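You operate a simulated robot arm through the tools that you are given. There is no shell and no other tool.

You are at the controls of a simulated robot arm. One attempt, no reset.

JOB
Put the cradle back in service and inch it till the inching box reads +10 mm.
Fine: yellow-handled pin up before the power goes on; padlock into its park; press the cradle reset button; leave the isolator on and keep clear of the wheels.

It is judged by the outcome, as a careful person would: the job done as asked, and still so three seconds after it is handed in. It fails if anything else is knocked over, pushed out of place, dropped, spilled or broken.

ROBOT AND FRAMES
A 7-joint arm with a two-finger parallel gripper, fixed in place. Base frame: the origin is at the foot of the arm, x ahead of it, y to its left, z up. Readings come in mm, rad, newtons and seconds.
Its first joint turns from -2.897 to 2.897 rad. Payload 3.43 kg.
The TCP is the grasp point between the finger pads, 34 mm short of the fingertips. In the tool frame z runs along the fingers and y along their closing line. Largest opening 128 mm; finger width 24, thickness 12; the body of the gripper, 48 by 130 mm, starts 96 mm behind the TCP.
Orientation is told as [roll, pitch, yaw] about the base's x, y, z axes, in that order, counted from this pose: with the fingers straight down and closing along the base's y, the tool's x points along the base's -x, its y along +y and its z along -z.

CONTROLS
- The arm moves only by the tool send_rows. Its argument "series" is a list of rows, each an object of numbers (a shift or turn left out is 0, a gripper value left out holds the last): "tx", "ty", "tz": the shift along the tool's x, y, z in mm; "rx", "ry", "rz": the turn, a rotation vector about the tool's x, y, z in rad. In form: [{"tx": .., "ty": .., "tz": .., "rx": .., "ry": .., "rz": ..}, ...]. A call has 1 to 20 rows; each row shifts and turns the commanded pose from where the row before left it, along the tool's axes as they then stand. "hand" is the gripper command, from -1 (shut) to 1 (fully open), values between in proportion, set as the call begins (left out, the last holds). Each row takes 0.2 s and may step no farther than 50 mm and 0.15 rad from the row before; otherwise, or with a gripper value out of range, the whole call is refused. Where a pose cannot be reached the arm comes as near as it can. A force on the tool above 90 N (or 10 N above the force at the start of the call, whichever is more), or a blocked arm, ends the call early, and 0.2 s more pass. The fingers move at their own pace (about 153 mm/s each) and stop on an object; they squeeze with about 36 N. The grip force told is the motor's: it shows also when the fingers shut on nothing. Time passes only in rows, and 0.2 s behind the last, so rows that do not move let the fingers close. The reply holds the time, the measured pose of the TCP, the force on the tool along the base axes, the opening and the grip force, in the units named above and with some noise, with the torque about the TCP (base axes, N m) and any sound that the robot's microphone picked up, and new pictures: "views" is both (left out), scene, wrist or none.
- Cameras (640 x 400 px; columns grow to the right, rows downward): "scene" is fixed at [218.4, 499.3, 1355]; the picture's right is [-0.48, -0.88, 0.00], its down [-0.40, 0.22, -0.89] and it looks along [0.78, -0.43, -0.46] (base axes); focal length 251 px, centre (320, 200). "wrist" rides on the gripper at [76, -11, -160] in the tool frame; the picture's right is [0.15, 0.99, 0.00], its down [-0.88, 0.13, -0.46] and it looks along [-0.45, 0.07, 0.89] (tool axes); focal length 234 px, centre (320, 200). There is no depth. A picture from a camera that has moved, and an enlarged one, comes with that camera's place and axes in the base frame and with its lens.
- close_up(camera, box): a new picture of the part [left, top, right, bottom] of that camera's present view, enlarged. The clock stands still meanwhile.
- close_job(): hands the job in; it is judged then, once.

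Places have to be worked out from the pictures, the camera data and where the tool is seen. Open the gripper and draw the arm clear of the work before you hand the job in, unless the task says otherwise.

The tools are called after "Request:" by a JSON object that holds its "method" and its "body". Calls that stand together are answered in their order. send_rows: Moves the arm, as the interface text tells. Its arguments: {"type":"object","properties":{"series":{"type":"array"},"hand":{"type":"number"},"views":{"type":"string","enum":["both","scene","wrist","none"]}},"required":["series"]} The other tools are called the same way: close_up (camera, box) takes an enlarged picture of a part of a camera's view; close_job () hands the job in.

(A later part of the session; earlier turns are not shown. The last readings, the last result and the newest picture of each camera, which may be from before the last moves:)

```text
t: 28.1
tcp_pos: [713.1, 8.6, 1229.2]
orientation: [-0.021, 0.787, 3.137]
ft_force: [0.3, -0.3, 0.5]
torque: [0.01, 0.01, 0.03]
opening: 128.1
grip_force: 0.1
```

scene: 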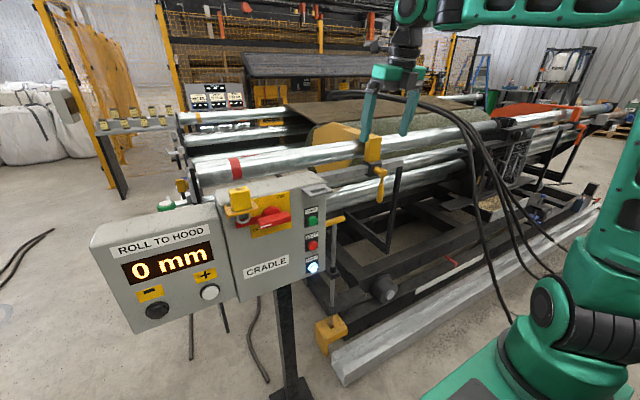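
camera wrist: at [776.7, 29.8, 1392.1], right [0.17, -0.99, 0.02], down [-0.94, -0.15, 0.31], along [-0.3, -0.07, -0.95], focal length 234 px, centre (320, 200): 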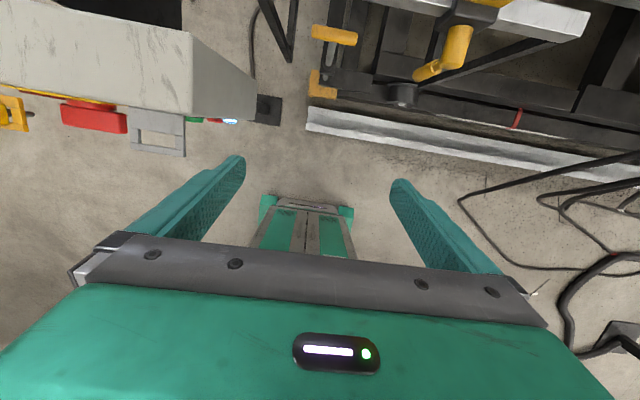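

Request:
{"method": "send_rows", "body": {"series": [{"tx": -7.2, "ty": -40.8, "tz": -8.8}, {"tx": -7.2, "ty": -40.8, "tz": -8.8}, {"tx": -7.2, "ty": -40.8, "tz": -8.8}, {"tx": -7.2, "ty": -40.8, "tz": -8.8}, {"tx": -7.2, "ty": -40.8, "tz": -8.8}, {"tx": -7.2, "ty": -40.8, "tz": -8.8}, {"tx": -7.2, "ty": -40.8, "tz": -8.8}, {"tx": -7.2, "ty": -40.8, "tz": -8.8}, {"tx": -7.2, "ty": -40.8, "tz": -8.8}, {"tx": -7.2, "ty": -40.8, "tz": -8.8}]}}

```text
t: 30.3
tcp_pos: [607.8, 398.9, 1249.9]
orientation: [-0.084, 0.738, 3.088]
ft_force: [-0.7, -0.8, 0.7]
torque: [-0.01, 0.04, 0.03]
opening: 128.2
grip_force: 0.0
camera wrist: at [554.8, 398.8, 1419.9], right [0.11, -0.99, 0.04], down [-0.96, -0.12, -0.26], along [0.27, -0.01, -0.96], focal length 234 px, centre (320, 200)
```

scene: 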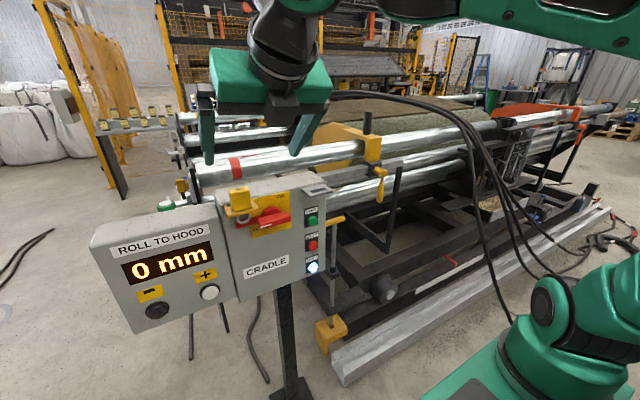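
wrist: 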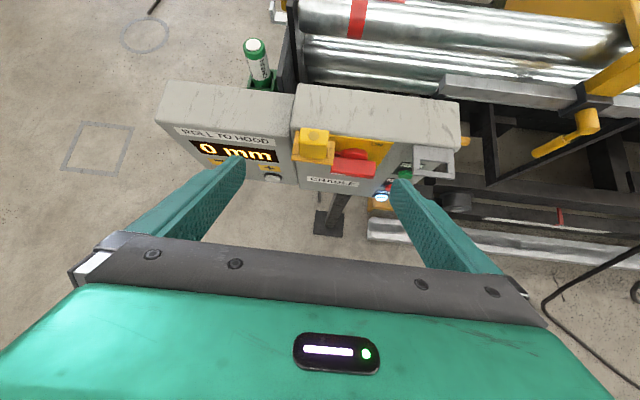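

Request:
{"method": "close_up", "body": {"camera": "wrist", "box": [270, 90, 480, 220]}}

Request:
{"method": "close_up", "body": {"camera": "scene", "box": [215, 170, 345, 250]}}

Request:
{"method": "close_up", "body": {"camera": "wrist", "box": [280, 115, 360, 165]}}

Request:
{"method": "close_up", "body": {"camera": "wrist", "box": [390, 135, 470, 195]}}

```text
3.05 times, centred on (375, 155) of wrist
camera zoom: at [554.8, 398.8, 1419.9], right [0.11, -0.99, 0.04], down [-0.96, -0.12, -0.26], along [0.27, -0.01, -0.96], focal length 714 px, centre (152, 337)
```

zoom: 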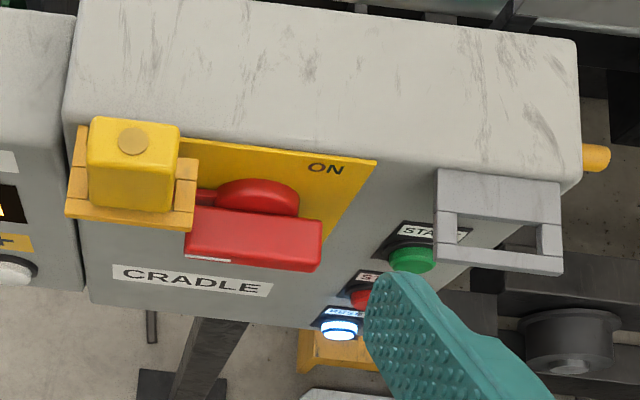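

```text
4.92 times, centred on (280, 210) of scene
camera zoom: at [218.4, 499.3, 1355.0], right [-0.48, -0.88, 0.0], down [-0.4, 0.22, -0.89], along [0.78, -0.43, -0.46], focal length 1237 px, centre (517, 151)
```

zoom: 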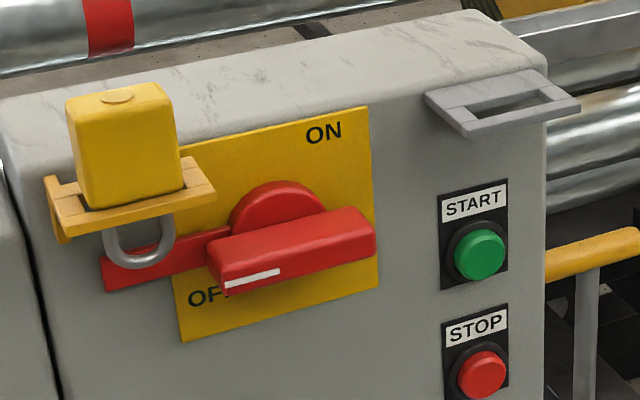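

```text
8.00 times, centred on (320, 140) of wrist
camera zoom: at [554.8, 398.8, 1419.9], right [0.11, -0.99, 0.04], down [-0.96, -0.12, -0.26], along [0.27, -0.01, -0.96], focal length 1873 px, centre (320, 680)
```

zoom: 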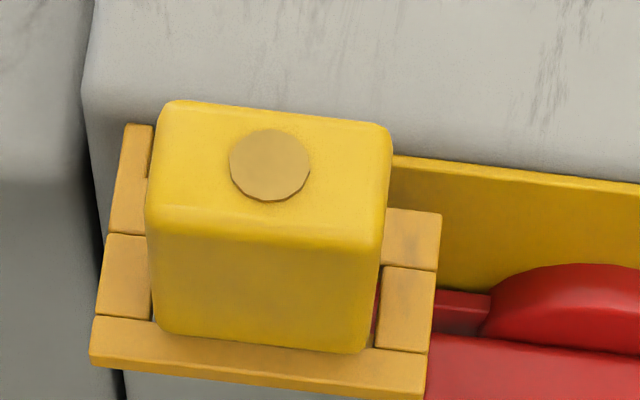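

```text
6.67 times, centred on (430, 165) of wrist
camera zoom: at [554.8, 398.8, 1419.9], right [0.11, -0.99, 0.04], down [-0.96, -0.12, -0.26], along [0.27, -0.01, -0.96], focal length 1561 px, centre (-413, 433)
```

zoom: 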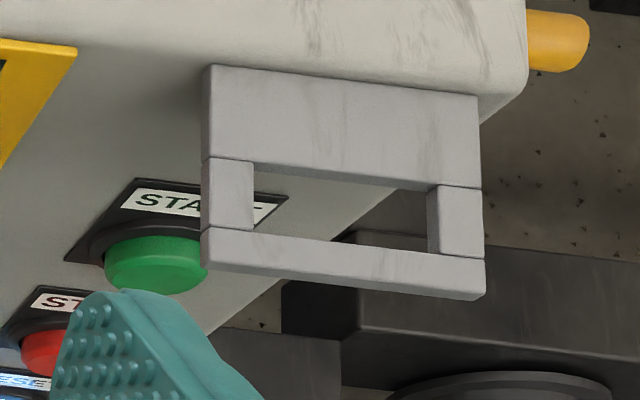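

I've measured the padlock body: x≈715–737, y≈394–435, z≈1085–1129. It rests on a yellow frame, with the shackle hanging through the opening. The grey park frame looks identical, with its opening centred at y≈224.5, so the shift is Δy ≈ −190. I'll check the settled pose before aligning.

Request:
{"method": "send_rows", "body": {"series": [{}, {}], "hand": 0.25, "views": "none"}}

```text
t: 30.9
tcp_pos: [609.3, 399.7, 1254.1]
orientation: [-0.088, 0.74, 3.088]
ft_force: [0.6, -0.7, 0.5]
torque: [0.01, 0.03, -0.02]
opening: 80.0
grip_force: 0.0
```

The settled pose is off from what I commanded: (609,400,1254) with a small roll and yaw error. I'll move a bit forward and down along the approach line, still clear of the padlock, and see whether it converges there.

Request:
{"method": "send_rows", "body": {"series": [{"tx": -1.4, "ty": 1, "tz": 25}, {"tx": -1.4, "ty": 1, "tz": 25}, {"tx": -1.4, "ty": 1, "tz": 25}, {}]}}

```text
t: 31.6
tcp_pos: [586.6, 427.8, 1229.8]
orientation: [-0.178, 0.703, -3.136]
ft_force: [0.9, 2.2, -0.6]
torque: [-0.13, 0.04, -0.12]
opening: 79.9
grip_force: 0.1
stopped in row 3: the arm was blocked; the commanded pose is now the measured one
camera wrist: at [541.2, 409.8, 1399.9], right [0.23, -0.97, -0.04], down [-0.94, -0.22, -0.25], along [0.23, 0.09, -0.97], focal length 234 px, centre (320, 200)
```

scene: 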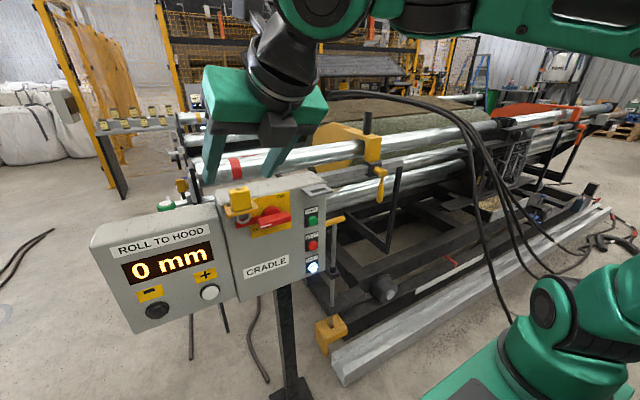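
wrist: 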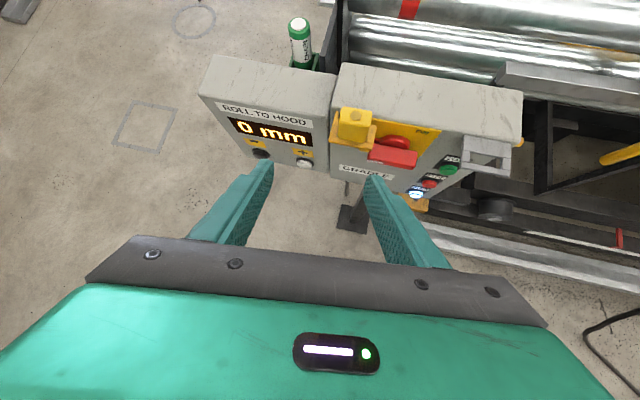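

With the tool flipped and pitched 45°, the arm runs into joint limits here because the base is too close for a forward-pointing tool. The starting straight-down orientation was comfortable, so I'll roll back by π here in free air and then go vertical for the padlock.

Request:
{"method": "send_rows", "body": {"series": [{"rz": 0.15}, {"rz": 0.15}, {"rz": 0.15}, {"rz": 0.15}, {"rz": 0.15}, {"rz": 0.15}, {"rz": 0.15}, {"rz": 0.15}, {"rz": 0.15}, {"rz": 0.15}, {"rz": 0.15}, {"rz": 0.15}, {"rz": 0.15}, {"rz": 0.15}, {"rz": 0.15}, {"rz": 0.15}, {"rz": 0.15}, {"rz": 0.15}, {"rz": 0.15}, {"rz": 0.15}], "views": "scene"}}

```text
t: 35.8
tcp_pos: [584.4, 431.6, 1230.4]
orientation: [0.042, -0.73, 0.203]
ft_force: [-0.3, -1.2, 0.7]
torque: [-0.02, 0.0, 0.03]
opening: 80.0
grip_force: 0.0
```

scene: 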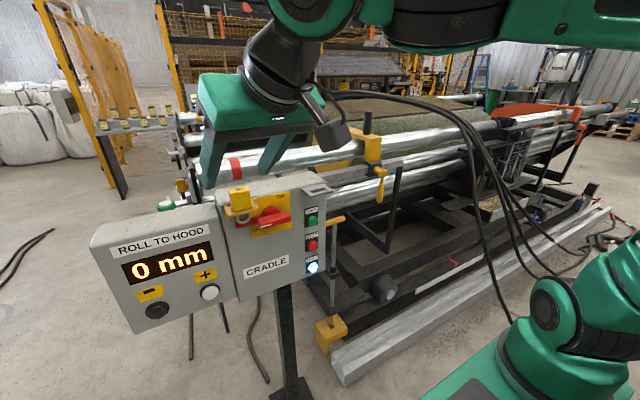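

Request:
{"method": "send_rows", "body": {"series": [{"ry": 0.14}, {"ry": 0.14}, {"ry": 0.14}, {"ry": 0.14}, {"ry": 0.14}, {"ry": 0.03, "rz": 0.1}, {"rz": 0.1}]}}

```text
t: 37.4
tcp_pos: [578.0, 393.5, 1218.7]
orientation: [0.064, -0.153, 0.025]
ft_force: [-0.7, 0.3, 0.1]
torque: [0.02, 0.03, 0.0]
opening: 80.1
grip_force: 0.2
out of reach, approached as far as the arm can: row 4, 5, 6
camera wrist: at [479.0, 369.1, 1364.3], right [-0.18, 0.98, 0.04], down [0.8, 0.12, 0.59], along [0.58, 0.14, -0.81], focal length 234 px, centre (320, 200)
```

scene: 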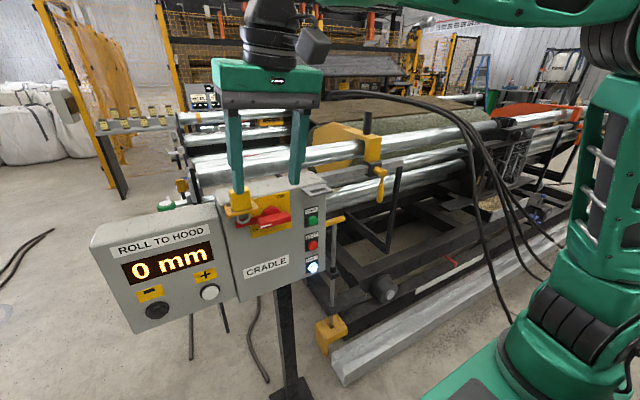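
wrist: 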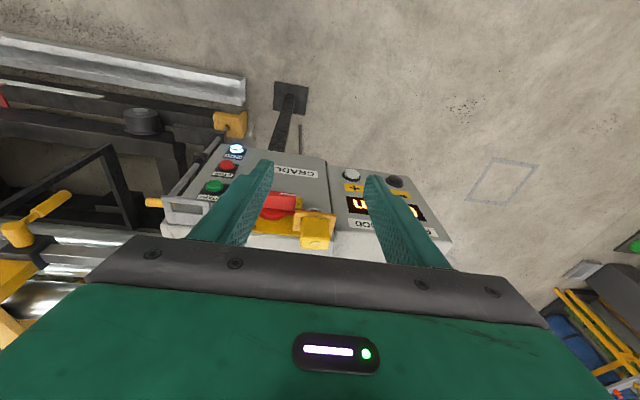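

Request:
{"method": "send_rows", "body": {"series": [{}, {}], "views": "none"}}

```text
t: 38.0
tcp_pos: [579.3, 393.3, 1218.7]
orientation: [0.063, -0.151, 0.026]
ft_force: [-1.4, 0.3, -0.1]
torque: [0.01, -0.01, -0.02]
opening: 80.0
grip_force: 0.1
```

Request:
{"method": "send_rows", "body": {"series": [{"tx": -20, "ty": 7, "tz": 3, "rx": 0.021, "ry": 0.05, "rz": 0.009}, {"tx": -20, "ty": 7, "tz": 2, "rx": 0.021, "ry": 0.05, "rz": 0.009}, {"tx": -20, "ty": 7, "tz": 1, "rx": 0.021, "ry": 0.05, "rz": 0.008}, {}], "views": "none"}}

```text
t: 39.0
tcp_pos: [625.5, 381.0, 1219.0]
orientation: [-0.037, -0.18, 0.018]
ft_force: [-0.1, -0.6, 0.3]
torque: [0.0, 0.0, -0.01]
opening: 80.1
grip_force: 0.0
out of reach, approached as far as the arm can: row 1, 2, 3
```

The arm reports out of reach here for a vertical tool. I'll test how it responds to a small pure pitch correction, to learn where the limit lies.

Request:
{"method": "send_rows", "body": {"series": [{"ry": 0.05}, {"ry": 0.05}, {}], "views": "scene"}}

```text
t: 39.8
tcp_pos: [643.6, 371.9, 1222.5]
orientation: [-0.1, -0.166, 0.011]
ft_force: [0.0, -1.0, 0.3]
torque: [0.0, -0.01, 0.01]
opening: 80.2
grip_force: 0.1
out of reach, approached as far as the arm can: row 1, 2
```

scene: 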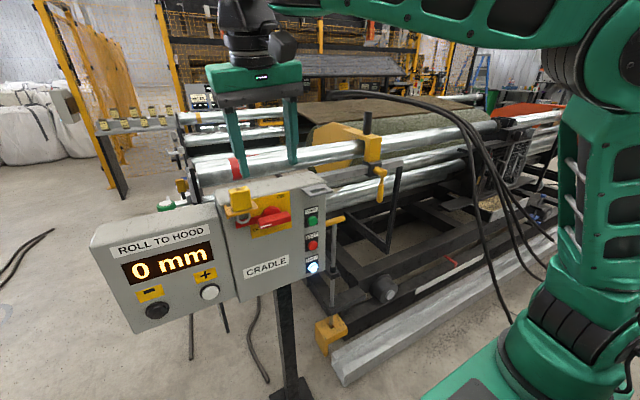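

The pattern fits joint 7 being saturated for this yaw at this azimuth, since the yaw holds and the tilt takes the error. With the tool nearly vertical, turning half a turn back the other way should unload it, so I rotate rz by −3.0 here in free air.

Request:
{"method": "send_rows", "body": {"series": [{"rz": -0.15}, {"rz": -0.15}, {"rz": -0.15}, {"rz": -0.15}, {"rz": -0.15}, {"rz": -0.15}, {"rz": -0.15}, {"rz": -0.15}, {"rz": -0.15}, {"rz": -0.15}, {"rz": -0.15}, {"rz": -0.15}, {"rz": -0.15}, {"rz": -0.15}, {"rz": -0.15}, {"rz": -0.15}, {"rz": -0.15}, {"rz": -0.15}, {"rz": -0.15}, {"rz": -0.15}]}}

```text
t: 44.0
tcp_pos: [621.4, 382.3, 1231.5]
orientation: [0.032, 0.088, 3.013]
ft_force: [-0.5, -0.2, 0.1]
torque: [-0.01, -0.02, 0.04]
opening: 80.3
grip_force: 0.1
out of reach, approached as far as the arm can: row 1, 20
camera wrist: at [683.5, 390.1, 1395.2], right [0.02, -1.0, 0.04], down [-0.92, 0.0, 0.38], along [-0.38, -0.05, -0.92], focal length 234 px, centre (320, 200)
```

scene: 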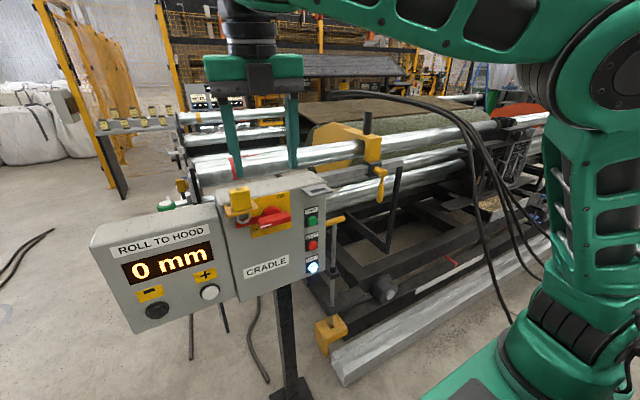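
wrist: 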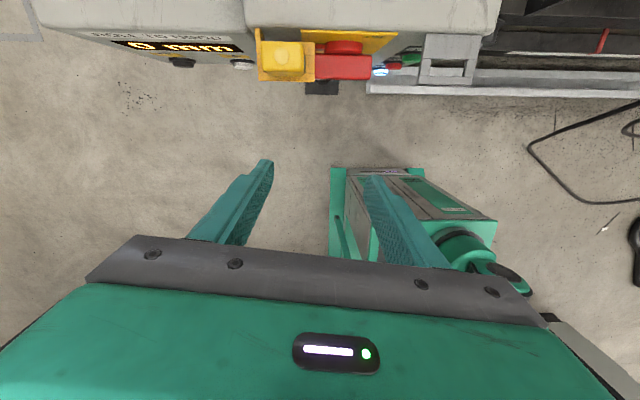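

Both flips leave a similar small tilt, so this may be a height or reach effect. The grasp itself is about 100 mm lower, so I'll lower here in the free space in front of the panel (x≈620, clear of the padlock at x≥708) and see if the tilt goes away.

Request:
{"method": "send_rows", "body": {"series": [{"tz": 25}, {"tz": 25}, {"tz": 25}, {"tz": 20}, {}], "views": "none"}}

```text
t: 45.2
tcp_pos: [614.2, 388.9, 1225.6]
orientation: [0.038, 0.09, 3.009]
ft_force: [-0.8, 0.4, -0.6]
torque: [0.01, 0.01, 0.02]
opening: 80.1
grip_force: 0.1
out of reach, approached as far as the arm can: row 1, 2, 3, 4
```

Lowering is refused too, and the commanded pose may have drifted from the measured one. I'll back off toward −y, the more comfortable side, and see how the pose recovers.

Request:
{"method": "send_rows", "body": {"series": [{"ty": 40}, {"ty": 40}, {"ty": 40}, {"ty": 40}, {}], "views": "scene"}}

```text
t: 46.2
tcp_pos: [602.5, 244.4, 1229.2]
orientation: [0.024, 0.092, 2.972]
ft_force: [-0.1, 0.7, -1.4]
torque: [-0.08, 0.04, -0.02]
opening: 80.0
grip_force: 0.0
stopped in row 4: the arm was blocked; the commanded pose is now the measured one
```

scene: 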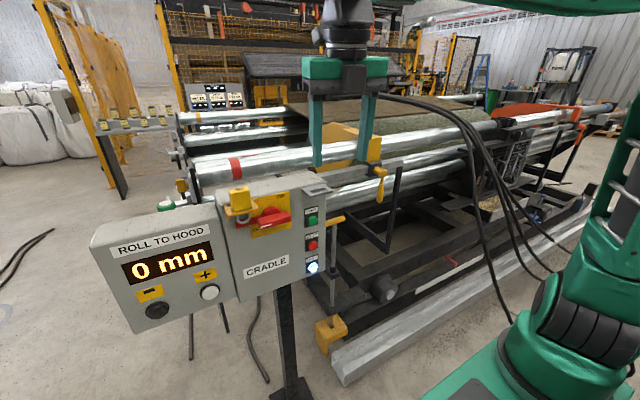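

The command has been reset to the measured pose (602,244,1229). The arm seems happier further out in x, so I'll move forward about 100 mm while squaring the yaw and pitch to vertical, staying at z≈1229 above the panel top.

Request:
{"method": "send_rows", "body": {"series": [{"tx": 25, "rz": -0.042, "ry": -0.02}, {"tx": 25, "rz": -0.042, "ry": -0.02}, {"tx": 25, "rz": -0.042, "ry": -0.02}, {"tx": 25, "rz": -0.042, "ry": -0.02}, {}], "views": "scene"}}

```text
t: 47.4
tcp_pos: [675.2, 215.9, 1256.6]
orientation: [0.046, 0.013, 3.135]
ft_force: [-0.6, 0.3, -0.5]
torque: [0.02, 0.01, -0.03]
opening: 80.0
grip_force: 0.0
out of reach, approached as far as the arm can: row 3, 4
```

scene: 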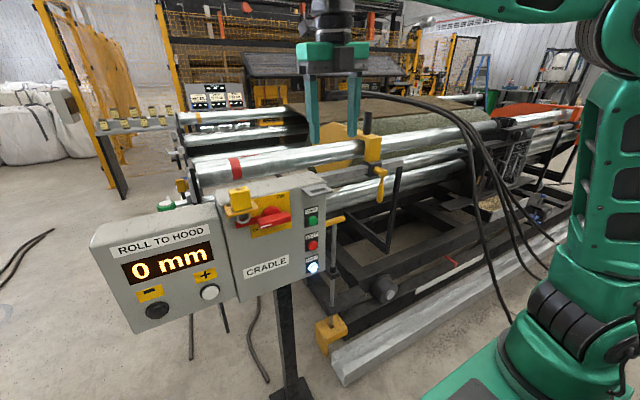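

The tool is now vertical at (675,216,1257). I'll test small lowering steps here to see how far it follows.

Request:
{"method": "send_rows", "body": {"series": [{"tz": 10}, {"tz": 10}, {"tz": 10}, {"tz": 10}, {}], "views": "none"}}

```text
t: 48.6
tcp_pos: [655.2, 205.6, 1230.5]
orientation: [0.035, 0.009, 3.137]
ft_force: [0.8, 1.1, -0.5]
torque: [0.0, 0.01, -0.02]
opening: 79.9
grip_force: 0.0
out of reach, approached as far as the arm can: row 1, 2, 3, 4
```

Request:
{"method": "send_rows", "body": {"series": [{}]}}

Request:
{"method": "close_up", "body": {"camera": "scene", "box": [280, 0, 640, 400]}}

```text
t: 49.0
tcp_pos: [654.9, 205.9, 1231.0]
orientation: [0.034, 0.008, 3.136]
ft_force: [0.4, 0.4, 0.5]
torque: [0.01, -0.02, -0.01]
opening: 79.8
grip_force: 0.0
camera wrist: at [728.7, 222.0, 1390.3], right [0.14, -0.99, 0.04], down [-0.89, -0.11, 0.45], along [-0.44, -0.1, -0.89], focal length 234 px, centre (320, 200)
```

scene: 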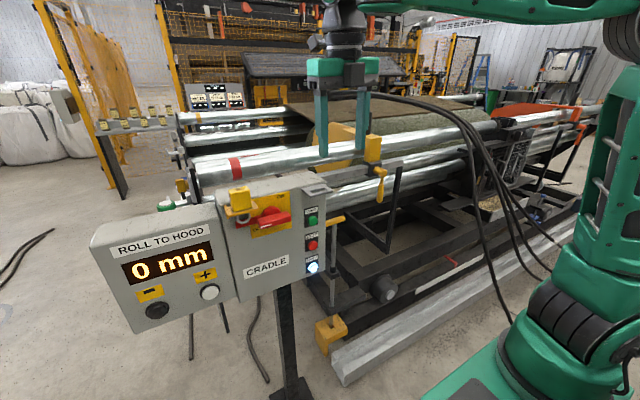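
wrist: 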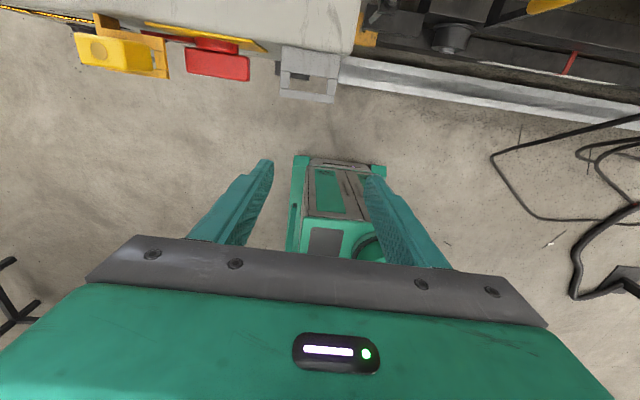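

```text
1.00 times, centred on (460, 200) of scene (not enlarged: the box is as wide or as high as the picture)
camera zoom: at [218.4, 499.3, 1355.0], right [-0.48, -0.88, 0.0], down [-0.4, 0.22, -0.89], along [0.78, -0.43, -0.46], focal length 251 px, centre (180, 200)
```

zoom: 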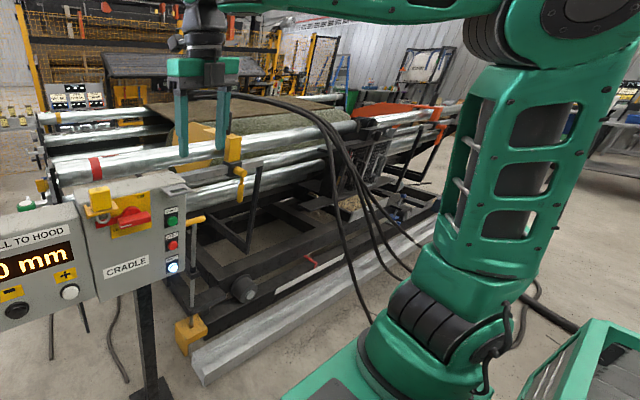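

Putting this together: with the tool down, joint 7 seems to allow only part of a turn. At this azimuth the starting orientation (yaw 0) should work, and it becomes marginal only above about 45° azimuth. The padlock at x≈726 is only about 42° from the base axis, so I rotate back to yaw 0 here.

Request:
{"method": "send_rows", "body": {"series": [{"rz": 0.15}, {"rz": 0.15}, {"rz": 0.15}, {"rz": 0.15}, {"rz": 0.15}, {"rz": 0.15}, {"rz": 0.15}, {"rz": 0.15}, {"rz": 0.15}, {"rz": 0.15}, {"rz": 0.15}, {"rz": 0.15}, {"rz": 0.15}, {"rz": 0.15}, {"rz": 0.15}, {"rz": 0.15}, {"rz": 0.15}, {"rz": 0.15}, {"rz": 0.15}, {"rz": 0.136}], "views": "none"}}

```text
t: 53.2
tcp_pos: [654.4, 204.9, 1231.4]
orientation: [-0.028, -0.001, 0.148]
ft_force: [0.2, 0.3, -0.1]
torque: [0.01, 0.0, 0.01]
opening: 79.9
grip_force: 0.0
```

Now the pose tracks exactly with no reach warnings. I square up the remaining yaw and roll, and move toward (726, 414) at z≈1225, above the panel top and padlock.

Request:
{"method": "send_rows", "body": {"series": [{"rz": 0.074, "rx": -0.014}, {"rz": 0.074, "rx": -0.014}, {"tx": -20, "ty": 40}, {"tx": -20, "ty": 40}, {"tx": -15, "ty": 40}, {}], "views": "none"}}

```text
t: 54.1
tcp_pos: [671.3, 265.3, 1241.9]
orientation: [-0.008, -0.04, 0.0]
ft_force: [7.1, 2.7, -9.9]
torque: [-0.41, 0.48, -0.19]
opening: 79.7
grip_force: 0.1
stopped in row 4: the force on the tool passed its limit at 314 N (the readings are from after the stop); the commanded pose is now the measured one
```

Something was struck hard (314 N). I'll stop and look.

Request:
{"method": "send_rows", "body": {"series": [{}]}}

Request:
{"method": "close_up", "body": {"camera": "scene", "box": [150, 0, 510, 225]}}

Request:
{"method": "close_up", "body": {"camera": "scene", "box": [280, 0, 640, 400]}}

```text
t: 54.5
tcp_pos: [674.1, 265.4, 1241.6]
orientation: [-0.01, -0.037, 0.002]
ft_force: [6.8, -3.2, -8.2]
torque: [0.64, 0.44, 0.3]
opening: 80.0
grip_force: 0.1
camera wrist: at [590.7, 255.5, 1397.6], right [-0.15, 0.99, -0.02], down [0.86, 0.14, 0.49], along [0.48, 0.06, -0.87], focal length 234 px, centre (320, 200)
```

scene: 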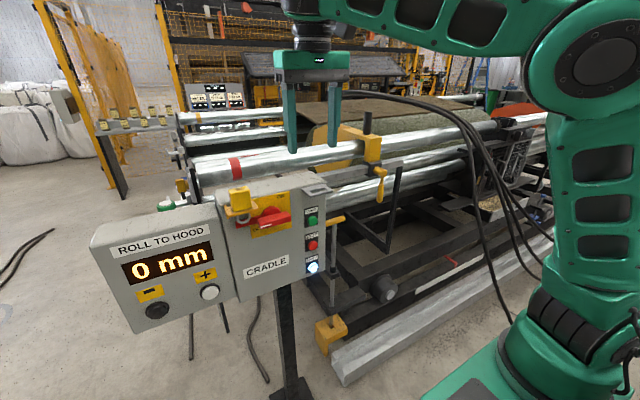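
wrist: 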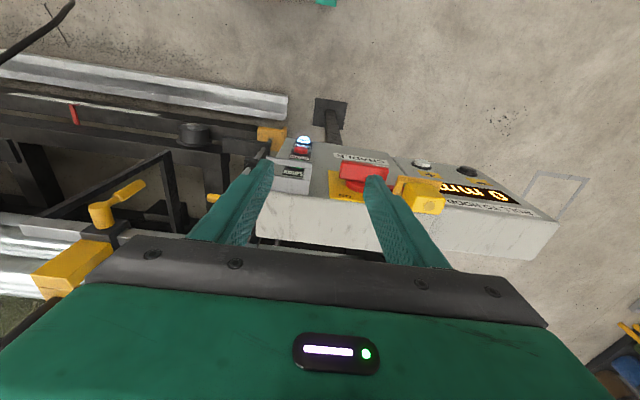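

```text
1.78 times, centred on (330, 112) of scene
camera zoom: at [218.4, 499.3, 1355.0], right [-0.48, -0.88, 0.0], down [-0.4, 0.22, -0.89], along [0.78, -0.43, -0.46], focal length 447 px, centre (302, 356)
```

zoom: 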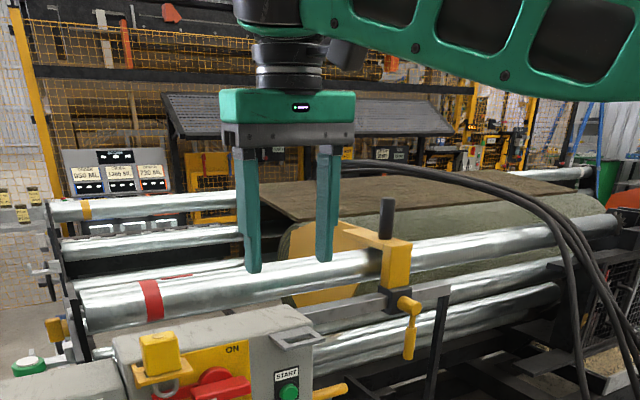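

```text
1.00 times, centred on (460, 200) of scene (not enlarged: the box is as wide or as high as the picture)
camera zoom: at [218.4, 499.3, 1355.0], right [-0.48, -0.88, 0.0], down [-0.4, 0.22, -0.89], along [0.78, -0.43, -0.46], focal length 251 px, centre (180, 200)
```

zoom: 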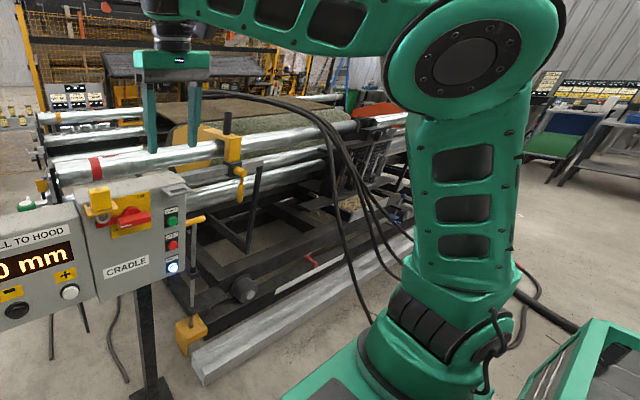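

Nothing in the scene is displaced, and the gripper is in free air above and in front of the panel. The arm's elbow swung quickly to a new posture, which probably caused the spike. I'll check that the forces have settled.

Request:
{"method": "send_rows", "body": {"series": [{}, {}], "views": "none"}}

```text
t: 55.1
tcp_pos: [674.0, 266.5, 1240.8]
orientation: [-0.011, -0.038, -0.001]
ft_force: [7.3, -4.6, -9.2]
torque: [0.95, 0.47, 0.5]
opening: 79.8
grip_force: 0.1
```

A steady load of about 12 N with torque suggests the wrist camera side of the gripper is touching the arm's own forearm, because the forearm slopes upward here. Lowering should open that angle, so I go down 60 mm in the free space in front of the panel.

Request:
{"method": "send_rows", "body": {"series": [{"tz": 10}, {"tz": 15}, {"tz": 15}, {"tz": 15}, {}], "views": "scene"}}

```text
t: 56.3
tcp_pos: [677.0, 266.3, 1188.0]
orientation: [-0.014, -0.032, 0.001]
ft_force: [0.7, -0.1, -0.3]
torque: [0.02, 0.01, 0.03]
opening: 80.1
grip_force: 0.0
```

scene: 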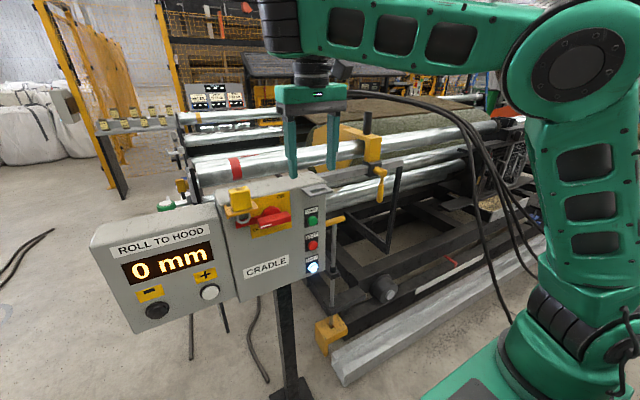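

Forces are back to zero and the arm is tracking well in a clean posture at (677,266,1188). I correct the small tilts and move toward above the padlock at z≈1188, about 25 mm of clearance over its top.

Request:
{"method": "send_rows", "body": {"series": [{"rx": -0.014, "ry": 0.032}, {"tx": -10, "ty": 25}, {"tx": -10, "ty": 25}, {"tx": -10, "ty": 25}, {"tx": -10, "ty": 25}, {}]}}

```text
t: 57.0
tcp_pos: [674.8, 293.6, 1195.7]
orientation: [-0.007, -0.029, 0.008]
ft_force: [1.4, 0.3, -0.7]
torque: [-0.06, 0.13, -0.01]
opening: 80.0
grip_force: 0.2
stopped in row 3: the force on the tool passed its limit at 244 N (the readings are from after the stop); the commanded pose is now the measured one
camera wrist: at [594.2, 282.0, 1352.0], right [-0.15, 0.99, -0.01], down [0.87, 0.14, 0.48], along [0.48, 0.06, -0.88], focal length 234 px, centre (320, 200)
```

scene: 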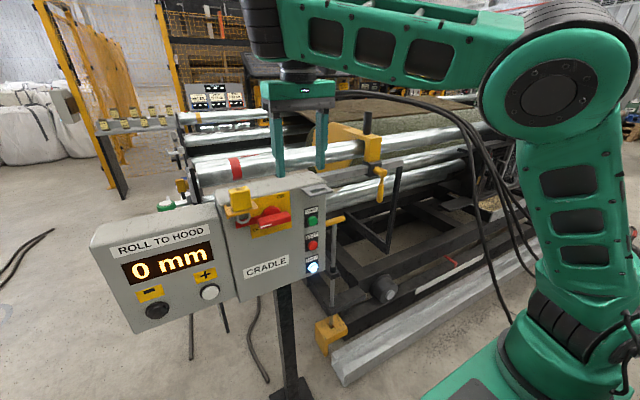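
wrist: 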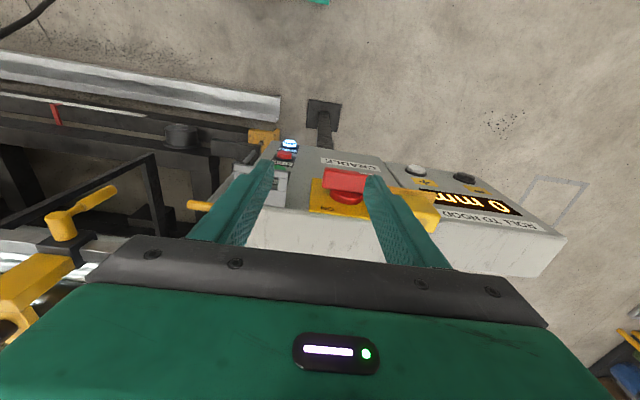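

Another spike occurred while moving left, again with no object near the tool. I need to see the wrist region, to check whether the hand or camera is hitting the arm itself.

Request:
{"method": "close_up", "body": {"camera": "scene", "box": [200, -60, 400, 120]}}

Request:
{"method": "close_up", "body": {"camera": "scene", "box": [200, 0, 360, 100]}}

```text
refused: -60 is not a number from 0 to 400
```

```text
4.00 times, centred on (280, 50) of scene
camera zoom: at [218.4, 499.3, 1355.0], right [-0.48, -0.88, 0.0], down [-0.4, 0.22, -0.89], along [0.78, -0.43, -0.46], focal length 1005 px, centre (480, 800)
```

zoom: 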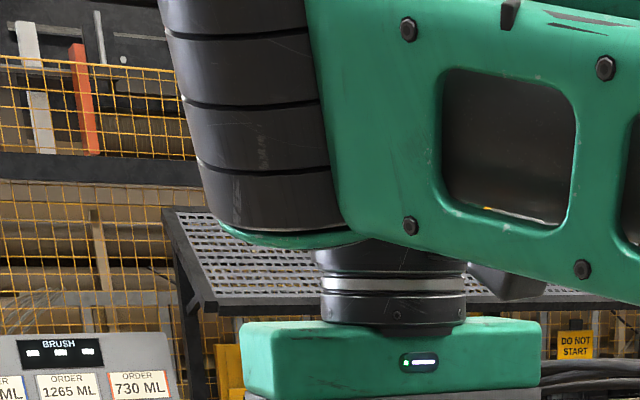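

The close-up confirms it: the camera mount on the hand sits right under the forearm, which slopes up toward the wrist, so a vertical tool at this height pinches against the arm itself. I'll pitch the fingertips forward about 20° and go lower, which opens that angle, and then approach the padlock from the front instead of from above.

Request:
{"method": "send_rows", "body": {"series": [{"ry": -0.07, "tz": 8}, {"ry": -0.07, "tz": 10}, {"ry": -0.07, "tz": 10}, {"ry": -0.07, "tz": 10}, {"ry": -0.04, "tz": 8, "tx": 8}, {}], "views": "scene"}}

```text
t: 58.4
tcp_pos: [707.5, 337.5, 1250.5]
orientation: [-0.012, -0.346, 0.008]
ft_force: [-0.5, -1.1, -0.3]
torque: [0.02, -0.02, 0.0]
opening: 80.0
grip_force: 0.1
out of reach, approached as far as the arm can: row 1, 2, 3, 4, 5
```

scene: 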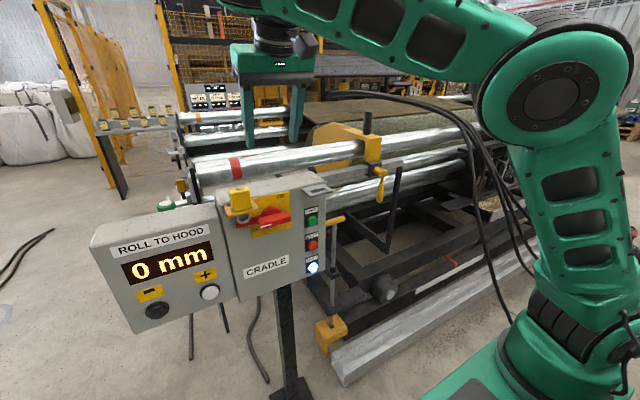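

The pose slid up and out, so this looks like limited hand-yaw range again, compensated by the elbow swinging. At this azimuth a slightly rotated yaw (about +0.15 to +0.3) should be comfortable. I'll rotate yaw by +0.3 and return to vertical to confirm.

Request:
{"method": "send_rows", "body": {"series": [{"rz": -0.1, "ry": 0.08}, {"rz": -0.1, "ry": 0.08}, {"rz": -0.1, "ry": 0.08}, {"ry": 0.08}, {"ry": 0.026}, {}], "views": "scene"}}

```text
t: 59.4
tcp_pos: [696.7, 335.2, 1262.3]
orientation: [-0.087, -0.084, 0.324]
ft_force: [28.9, -13.4, -21.3]
torque: [2.72, 3.2, 1.72]
opening: 80.4
grip_force: 0.0
stopped in row 4: the force on the tool passed its limit at 238 N (the readings are from after the stop); the commanded pose is now the measured one
```

scene: 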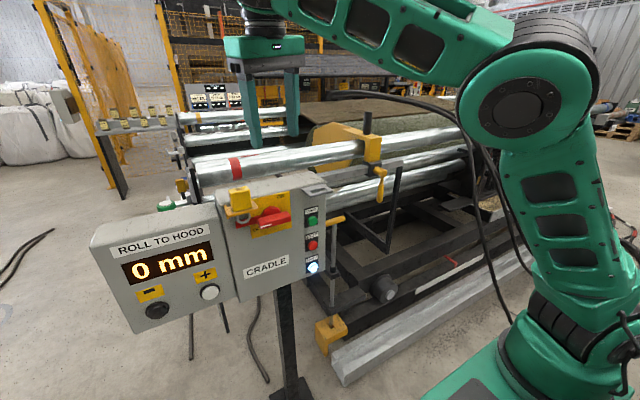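

The hand is pressing on the forearm again because the wrist is too high here. I back off toward the earlier good pose (677,266,1188), going lower and back toward −y to relieve it.

Request:
{"method": "send_rows", "body": {"series": [{"ry": -0.05, "tz": 15, "ty": -10, "tx": 5}, {"tx": 10, "ty": -15, "tz": 18}, {"tx": 10, "ty": -15, "tz": 18}, {"tx": 10, "ty": -15, "tz": 18}, {"tx": 5, "ty": -10, "tz": 10}, {}], "views": "scene"}}

```text
t: 60.8
tcp_pos: [698.9, 267.6, 1207.9]
orientation: [-0.091, -0.127, 0.324]
ft_force: [0.7, 0.7, 1.0]
torque: [0.03, 0.01, 0.05]
opening: 79.9
grip_force: 0.0
out of reach, approached as far as the arm can: row 4, 5
```

scene: 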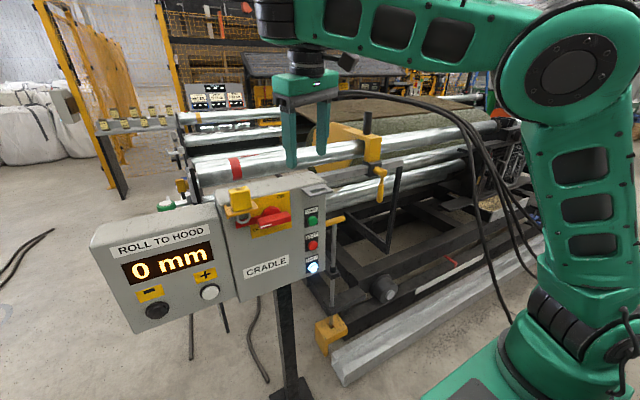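

This time nothing touches (forces ~0), but the arm won't fold lower in this orientation. Earlier, yaw 0 with the tips pitched about 40° forward was reachable on this side with no warnings. That pitch still grips the padlock's side faces squarely, so I'll switch to it while easing back from the panel.

Request:
{"method": "send_rows", "body": {"series": [{"tx": 10, "ty": 10, "rz": 0.065, "rx": -0.018, "ry": -0.1}, {"tx": 10, "ty": 12, "rz": 0.065, "rx": -0.018, "ry": -0.1}, {"tx": 10, "ty": 12, "rz": 0.065, "rx": -0.018, "ry": -0.1}, {"tx": 10, "ty": 12, "rz": 0.065, "rx": -0.018, "ry": -0.1}, {"tx": 10, "ty": 12, "rz": 0.064, "rx": -0.018, "ry": -0.12}, {}], "views": "scene"}}

```text
t: 62.1
tcp_pos: [676.9, 386.3, 1361.5]
orientation: [0.139, -0.645, -0.038]
ft_force: [-0.2, 0.7, -0.2]
torque: [0.0, 0.02, 0.01]
opening: 80.1
grip_force: 0.0
out of reach, approached as far as the arm can: row 1, 2, 3, 4, 5
```

scene: 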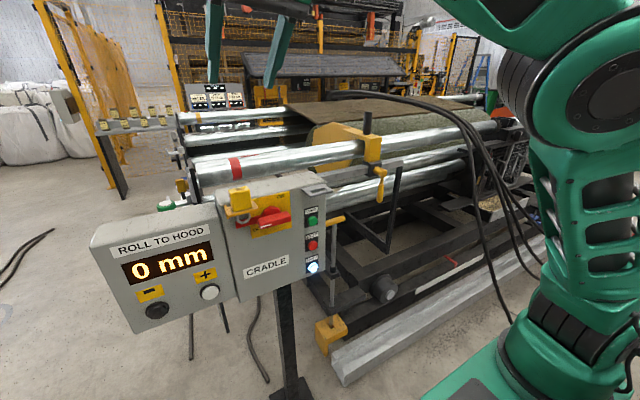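

The TCP rose because the wrist bend stayed fixed, so wrist joints 5 and 7 seem to be clamped at their limits after my early half-roll, leaving the arm in the wrong wrist branch. I'll undo that by going back to the pose near (819,16,907) where the tool lined up with the forearm and re-rolling there. First I move right, staying high and clear.

Request:
{"method": "send_rows", "body": {"series": [{"tx": 1, "ty": -40, "tz": 10}, {"tx": 1, "ty": -40, "tz": 12}, {"tx": 1, "ty": -40, "tz": 12}, {"tx": 1, "ty": -40, "tz": 12}, {"tx": 1, "ty": -40, "tz": 12}, {"tx": 1, "ty": -40, "tz": 12}, {"tx": 1, "ty": -40, "tz": 12}, {"tx": 1, "ty": -40, "tz": 12}, {"tx": 1, "ty": -40, "tz": 12}, {}], "views": "scene"}}

```text
t: 64.3
tcp_pos: [792.7, 107.1, 1431.9]
orientation: [0.145, -0.644, -0.037]
ft_force: [-0.4, 0.5, -0.1]
torque: [-0.02, 0.05, -0.01]
opening: 80.1
grip_force: 0.1
out of reach, approached as far as the arm can: row 1, 2, 3, 4, 5, 6, 7, 8, 9
```

scene: 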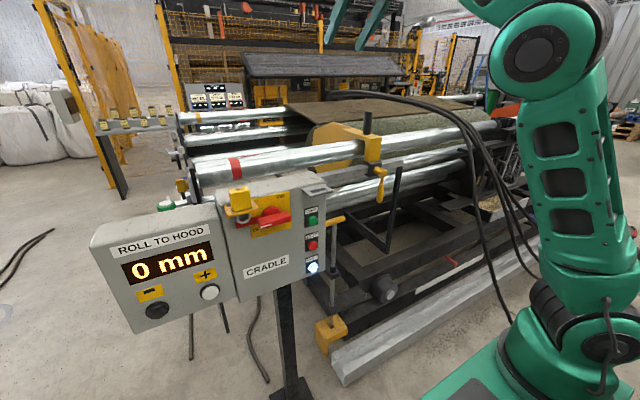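

The drift fits both wrist roll joints being clamped at yaw 0. Turning the hand toward mid-roll should free them, so I rotate rz by −1.5 here, high in free air.

Request:
{"method": "send_rows", "body": {"series": [{"rz": -0.15}, {"rz": -0.15}, {"rz": -0.15}, {"rz": -0.15}, {"rz": -0.15}, {"rz": -0.15}, {"rz": -0.15}, {"rz": -0.15}, {"rz": -0.15}, {"rz": -0.15}, {}], "views": "none"}}

```text
t: 66.8
tcp_pos: [793.5, 107.1, 1431.9]
orientation: [-0.642, -0.158, 1.563]
ft_force: [-0.3, 0.1, -0.8]
torque: [-0.05, 0.0, 0.0]
opening: 80.3
grip_force: 0.1
```

No warnings now, and the position held exactly, which supports that diagnosis. I now travel down to the right-hand pose near (819,16,930) in this mid-roll.

Request:
{"method": "send_rows", "body": {"series": [{"tx": 14.4, "ty": 23.5, "tz": 35}, {"tx": 14.4, "ty": 23.5, "tz": 35}, {"tx": 14.4, "ty": 23.5, "tz": 35}, {"tx": 14.4, "ty": 23.5, "tz": 35}, {"tx": 14.4, "ty": 23.5, "tz": 35}, {"tx": 14.4, "ty": 23.5, "tz": 35}, {"tx": 14.4, "ty": 23.5, "tz": 35}, {}], "views": "scene"}}

```text
t: 68.5
tcp_pos: [873.3, 101.6, 1392.2]
orientation: [-0.644, -0.157, 1.564]
ft_force: [-0.8, 0.4, -0.9]
torque: [0.0, 0.0, -0.01]
opening: 80.1
grip_force: 0.1
out of reach, approached as far as the arm can: row 1, 2, 3, 4, 5, 6, 7
```

scene: 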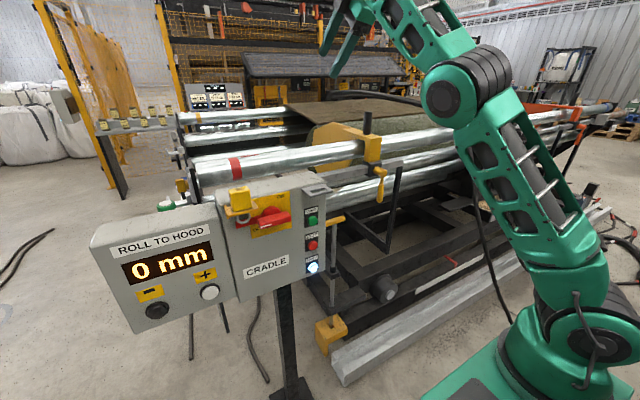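

The arm is now leaning far forward with the forearm pointing up, so a limit persists in the wrist bend. I'll test which way the bend is free with a small pure pitch: tips outward first.

Request:
{"method": "send_rows", "body": {"series": [{"rx": 0.1}, {"rx": 0.1}, {"rx": 0.1}, {}], "views": "scene"}}

Request:
{"method": "close_up", "body": {"camera": "scene", "box": [240, 0, 560, 200]}}

```text
t: 69.5
tcp_pos: [888.5, 109.5, 1411.3]
orientation: [-0.741, -0.16, 1.565]
ft_force: [-0.6, 1.1, 0.2]
torque: [0.0, 0.05, 0.0]
opening: 80.2
grip_force: 0.0
out of reach, approached as far as the arm can: row 1, 2, 3
```

scene: 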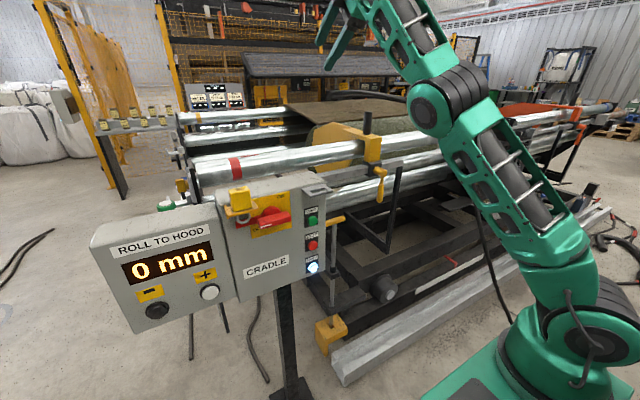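

```text
2.00 times, centred on (400, 100) of scene
camera zoom: at [218.4, 499.3, 1355.0], right [-0.48, -0.88, 0.0], down [-0.4, 0.22, -0.89], along [0.78, -0.43, -0.46], focal length 502 px, centre (160, 400)
```

zoom: 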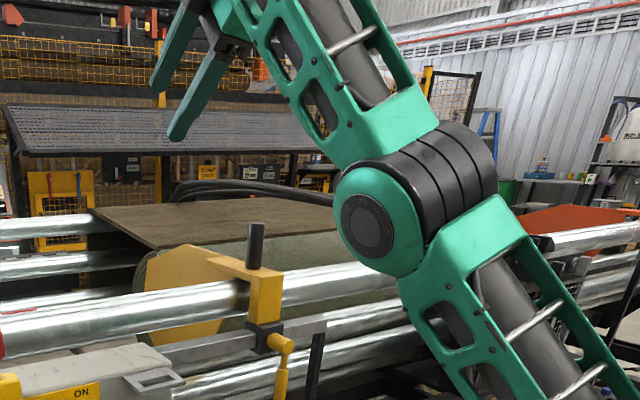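

Request:
{"method": "send_rows", "body": {"series": [{"rx": -0.1}, {"rx": -0.1}, {"rx": -0.1}, {}], "views": "none"}}

```text
t: 70.5
tcp_pos: [892.2, 93.6, 1400.5]
orientation: [-0.644, -0.155, 1.561]
ft_force: [0.8, 0.1, 0.1]
torque: [0.01, -0.02, 0.01]
opening: 80.0
grip_force: 0.1
out of reach, approached as far as the arm can: row 2, 3
```

The elbow is almost straight, which makes inward motion sluggish. I'll command a straight pull inward toward the shoulder to fold the elbow again, in free air.

Request:
{"method": "send_rows", "body": {"series": [{"tx": 8.4, "ty": 28.1, "tz": 5.9}, {"tx": 8.4, "ty": 28.1, "tz": 5.9}, {"tx": 8.4, "ty": 28.1, "tz": 5.9}, {"tx": 8.4, "ty": 28.1, "tz": 5.9}, {"tx": 8.4, "ty": 28.1, "tz": 5.9}, {"tx": 8.4, "ty": 28.1, "tz": 5.9}, {"tx": 8.4, "ty": 28.1, "tz": 5.9}, {"tx": 8.4, "ty": 28.1, "tz": 5.9}, {}], "views": "scene"}}

```text
t: 72.5
tcp_pos: [874.6, 91.2, 1392.3]
orientation: [-0.642, -0.158, 1.562]
ft_force: [-0.9, 0.6, -0.7]
torque: [-0.02, -0.01, -0.03]
opening: 80.0
grip_force: 0.0
out of reach, approached as far as the arm can: row 1, 2, 3, 4, 5, 6, 7, 8
```

scene: 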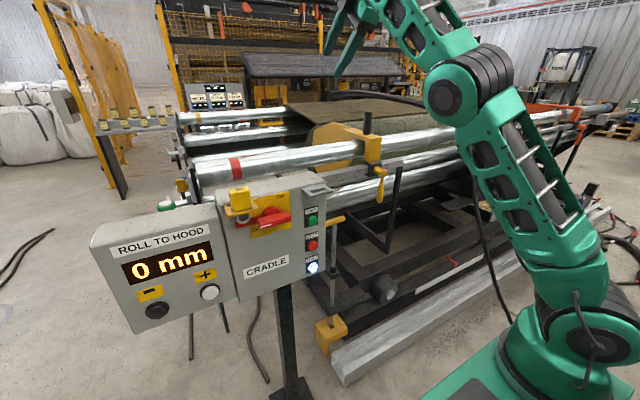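

Still refusing. I'll test the wrist bend alone by rotating about the wrist centre instead of the TCP (tips swing outward and up), which needs only that one joint.

Request:
{"method": "send_rows", "body": {"series": [{"rx": 0.1, "ty": -23}, {"rx": 0.1, "ty": -23}, {"rx": 0.1, "ty": -23}, {"rx": 0.1, "ty": -23}, {}], "views": "scene"}}

```text
t: 73.8
tcp_pos: [897.5, 81.1, 1419.9]
orientation: [-0.789, -0.146, 1.551]
ft_force: [0.1, 0.5, -0.3]
torque: [-0.01, 0.01, 0.02]
opening: 80.2
grip_force: 0.1
out of reach, approached as far as the arm can: row 2, 3, 4
```

scene: 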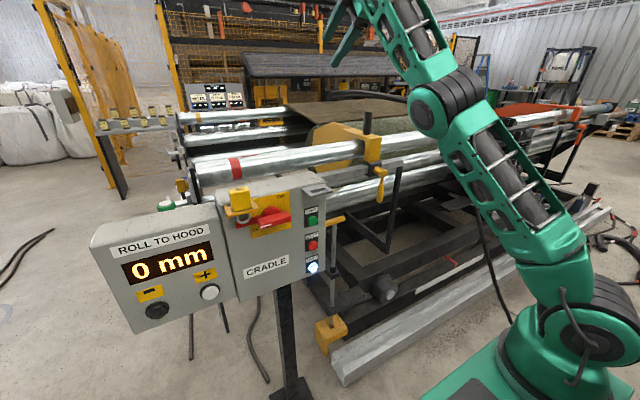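

The elbow is at its straight limit, where inward motion starts slowly, but the earlier pull did begin to fold it (about 20 mm). I'll keep pulling inward for longer so it folds properly.

Request:
{"method": "send_rows", "body": {"series": [{"tx": 7, "ty": 29, "tz": 2}, {"tx": 7, "ty": 29, "tz": 2}, {"tx": 7, "ty": 29, "tz": 2}, {"tx": 7, "ty": 29, "tz": 2}, {"tx": 7, "ty": 29, "tz": 2}, {"tx": 7, "ty": 29, "tz": 2}, {"tx": 7, "ty": 29, "tz": 2}, {"tx": 7, "ty": 29, "tz": 2}, {"tx": 7, "ty": 29, "tz": 2}, {"tx": 7, "ty": 29, "tz": 2}, {"tx": 7, "ty": 29, "tz": 2}, {"tx": 7, "ty": 29, "tz": 2}], "views": "scene"}}

```text
t: 76.3
tcp_pos: [897.8, 81.4, 1418.9]
orientation: [-0.789, -0.146, 1.55]
ft_force: [-0.1, -1.0, 0.4]
torque: [-0.02, 0.04, -0.01]
opening: 80.1
grip_force: 0.0
out of reach, approached as far as the arm can: row 1, 2, 3, 4, 5, 6, 7, 8, 9, 10, 11, 12
```

scene: 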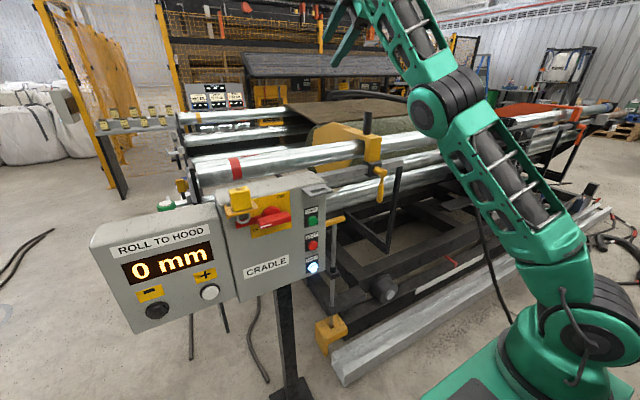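

No response at all, so this posture is locked. The flipped roll was the one that worked in the lower right region, so I'll turn the remaining −1.5 rad to it here and test again.

Request:
{"method": "send_rows", "body": {"series": [{"rz": -0.15}, {"rz": -0.15}, {"rz": -0.15}, {"rz": -0.15}, {"rz": -0.15}, {"rz": -0.15}, {"rz": -0.15}, {"rz": -0.15}, {"rz": -0.15}, {"rz": -0.15}, {}], "views": "scene"}}

```text
t: 78.8
tcp_pos: [899.3, 83.3, 1419.3]
orientation: [-0.793, 0.098, 1.789]
ft_force: [0.7, -0.1, -0.1]
torque: [-0.03, 0.04, 0.0]
opening: 80.1
grip_force: 0.0
out of reach, approached as far as the arm can: row 3, 4, 5, 6, 7, 8, 9, 10
```

scene: 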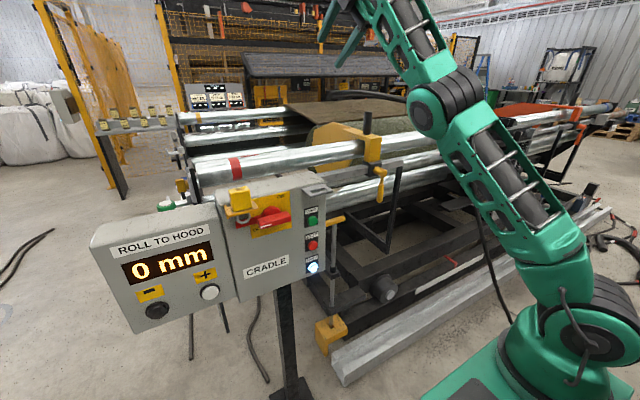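

This now makes sense as an over-extended elbow: the arm has passed its maximum reach onto the "hyper" side, where its limit blocks folding back. I'll push outward to full stretch and then pull in firmly so it folds on the proper side.

Request:
{"method": "send_rows", "body": {"series": [{"ty": -40}, {"ty": -40}, {"ty": 48}, {"ty": 48}, {"ty": 48}, {"ty": 48}, {}], "views": "scene"}}

```text
t: 80.3
tcp_pos: [887.0, 89.0, 1428.7]
orientation: [-0.791, 0.098, 1.79]
ft_force: [-0.6, 0.6, 0.1]
torque: [-0.01, 0.0, 0.04]
opening: 79.8
grip_force: 0.1
out of reach, approached as far as the arm can: row 1, 2, 3, 4, 5, 6
```

scene: 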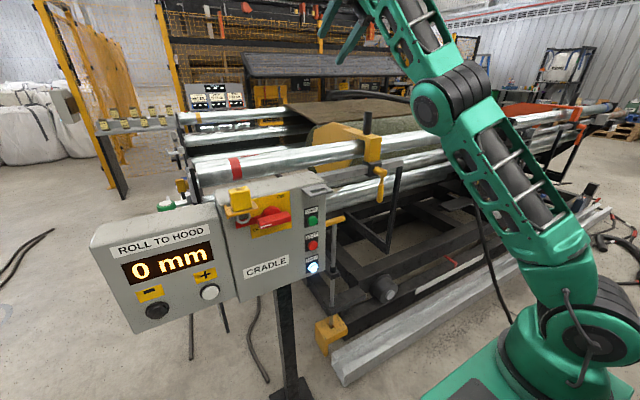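

Pulling doesn't cross over, because along the reach direction there is no gradient at full stretch. A motion equal to pure elbow rotation will pass through it, so I command the hand to swing as a rigid body about the elbow axis, forearm tipping forward and down, in free air to the right of the panel.

Request:
{"method": "send_rows", "body": {"series": [{"tx": -3.3, "ty": 14.5, "tz": 32.7, "rx": -0.0995, "ry": -0.0067, "rz": -0.0071}, {"tx": -3.3, "ty": 14.5, "tz": 32.7, "rx": -0.0995, "ry": -0.0067, "rz": -0.0071}, {"tx": -3.3, "ty": 14.5, "tz": 32.7, "rx": -0.0995, "ry": -0.0067, "rz": -0.0071}, {"tx": -3.3, "ty": 14.5, "tz": 32.7, "rx": -0.0995, "ry": -0.0067, "rz": -0.0071}, {}], "views": "scene"}}

```text
t: 81.5
tcp_pos: [916.6, 96.0, 1285.4]
orientation: [-0.389, 0.094, 1.828]
ft_force: [-0.4, 0.7, 0.3]
torque: [0.02, 0.02, -0.01]
opening: 79.9
grip_force: 0.1
```

scene: 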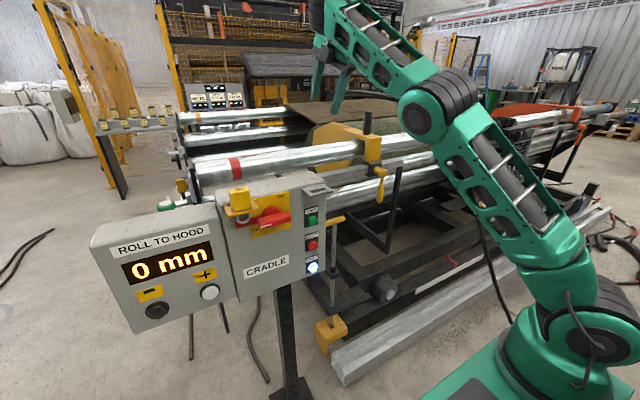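

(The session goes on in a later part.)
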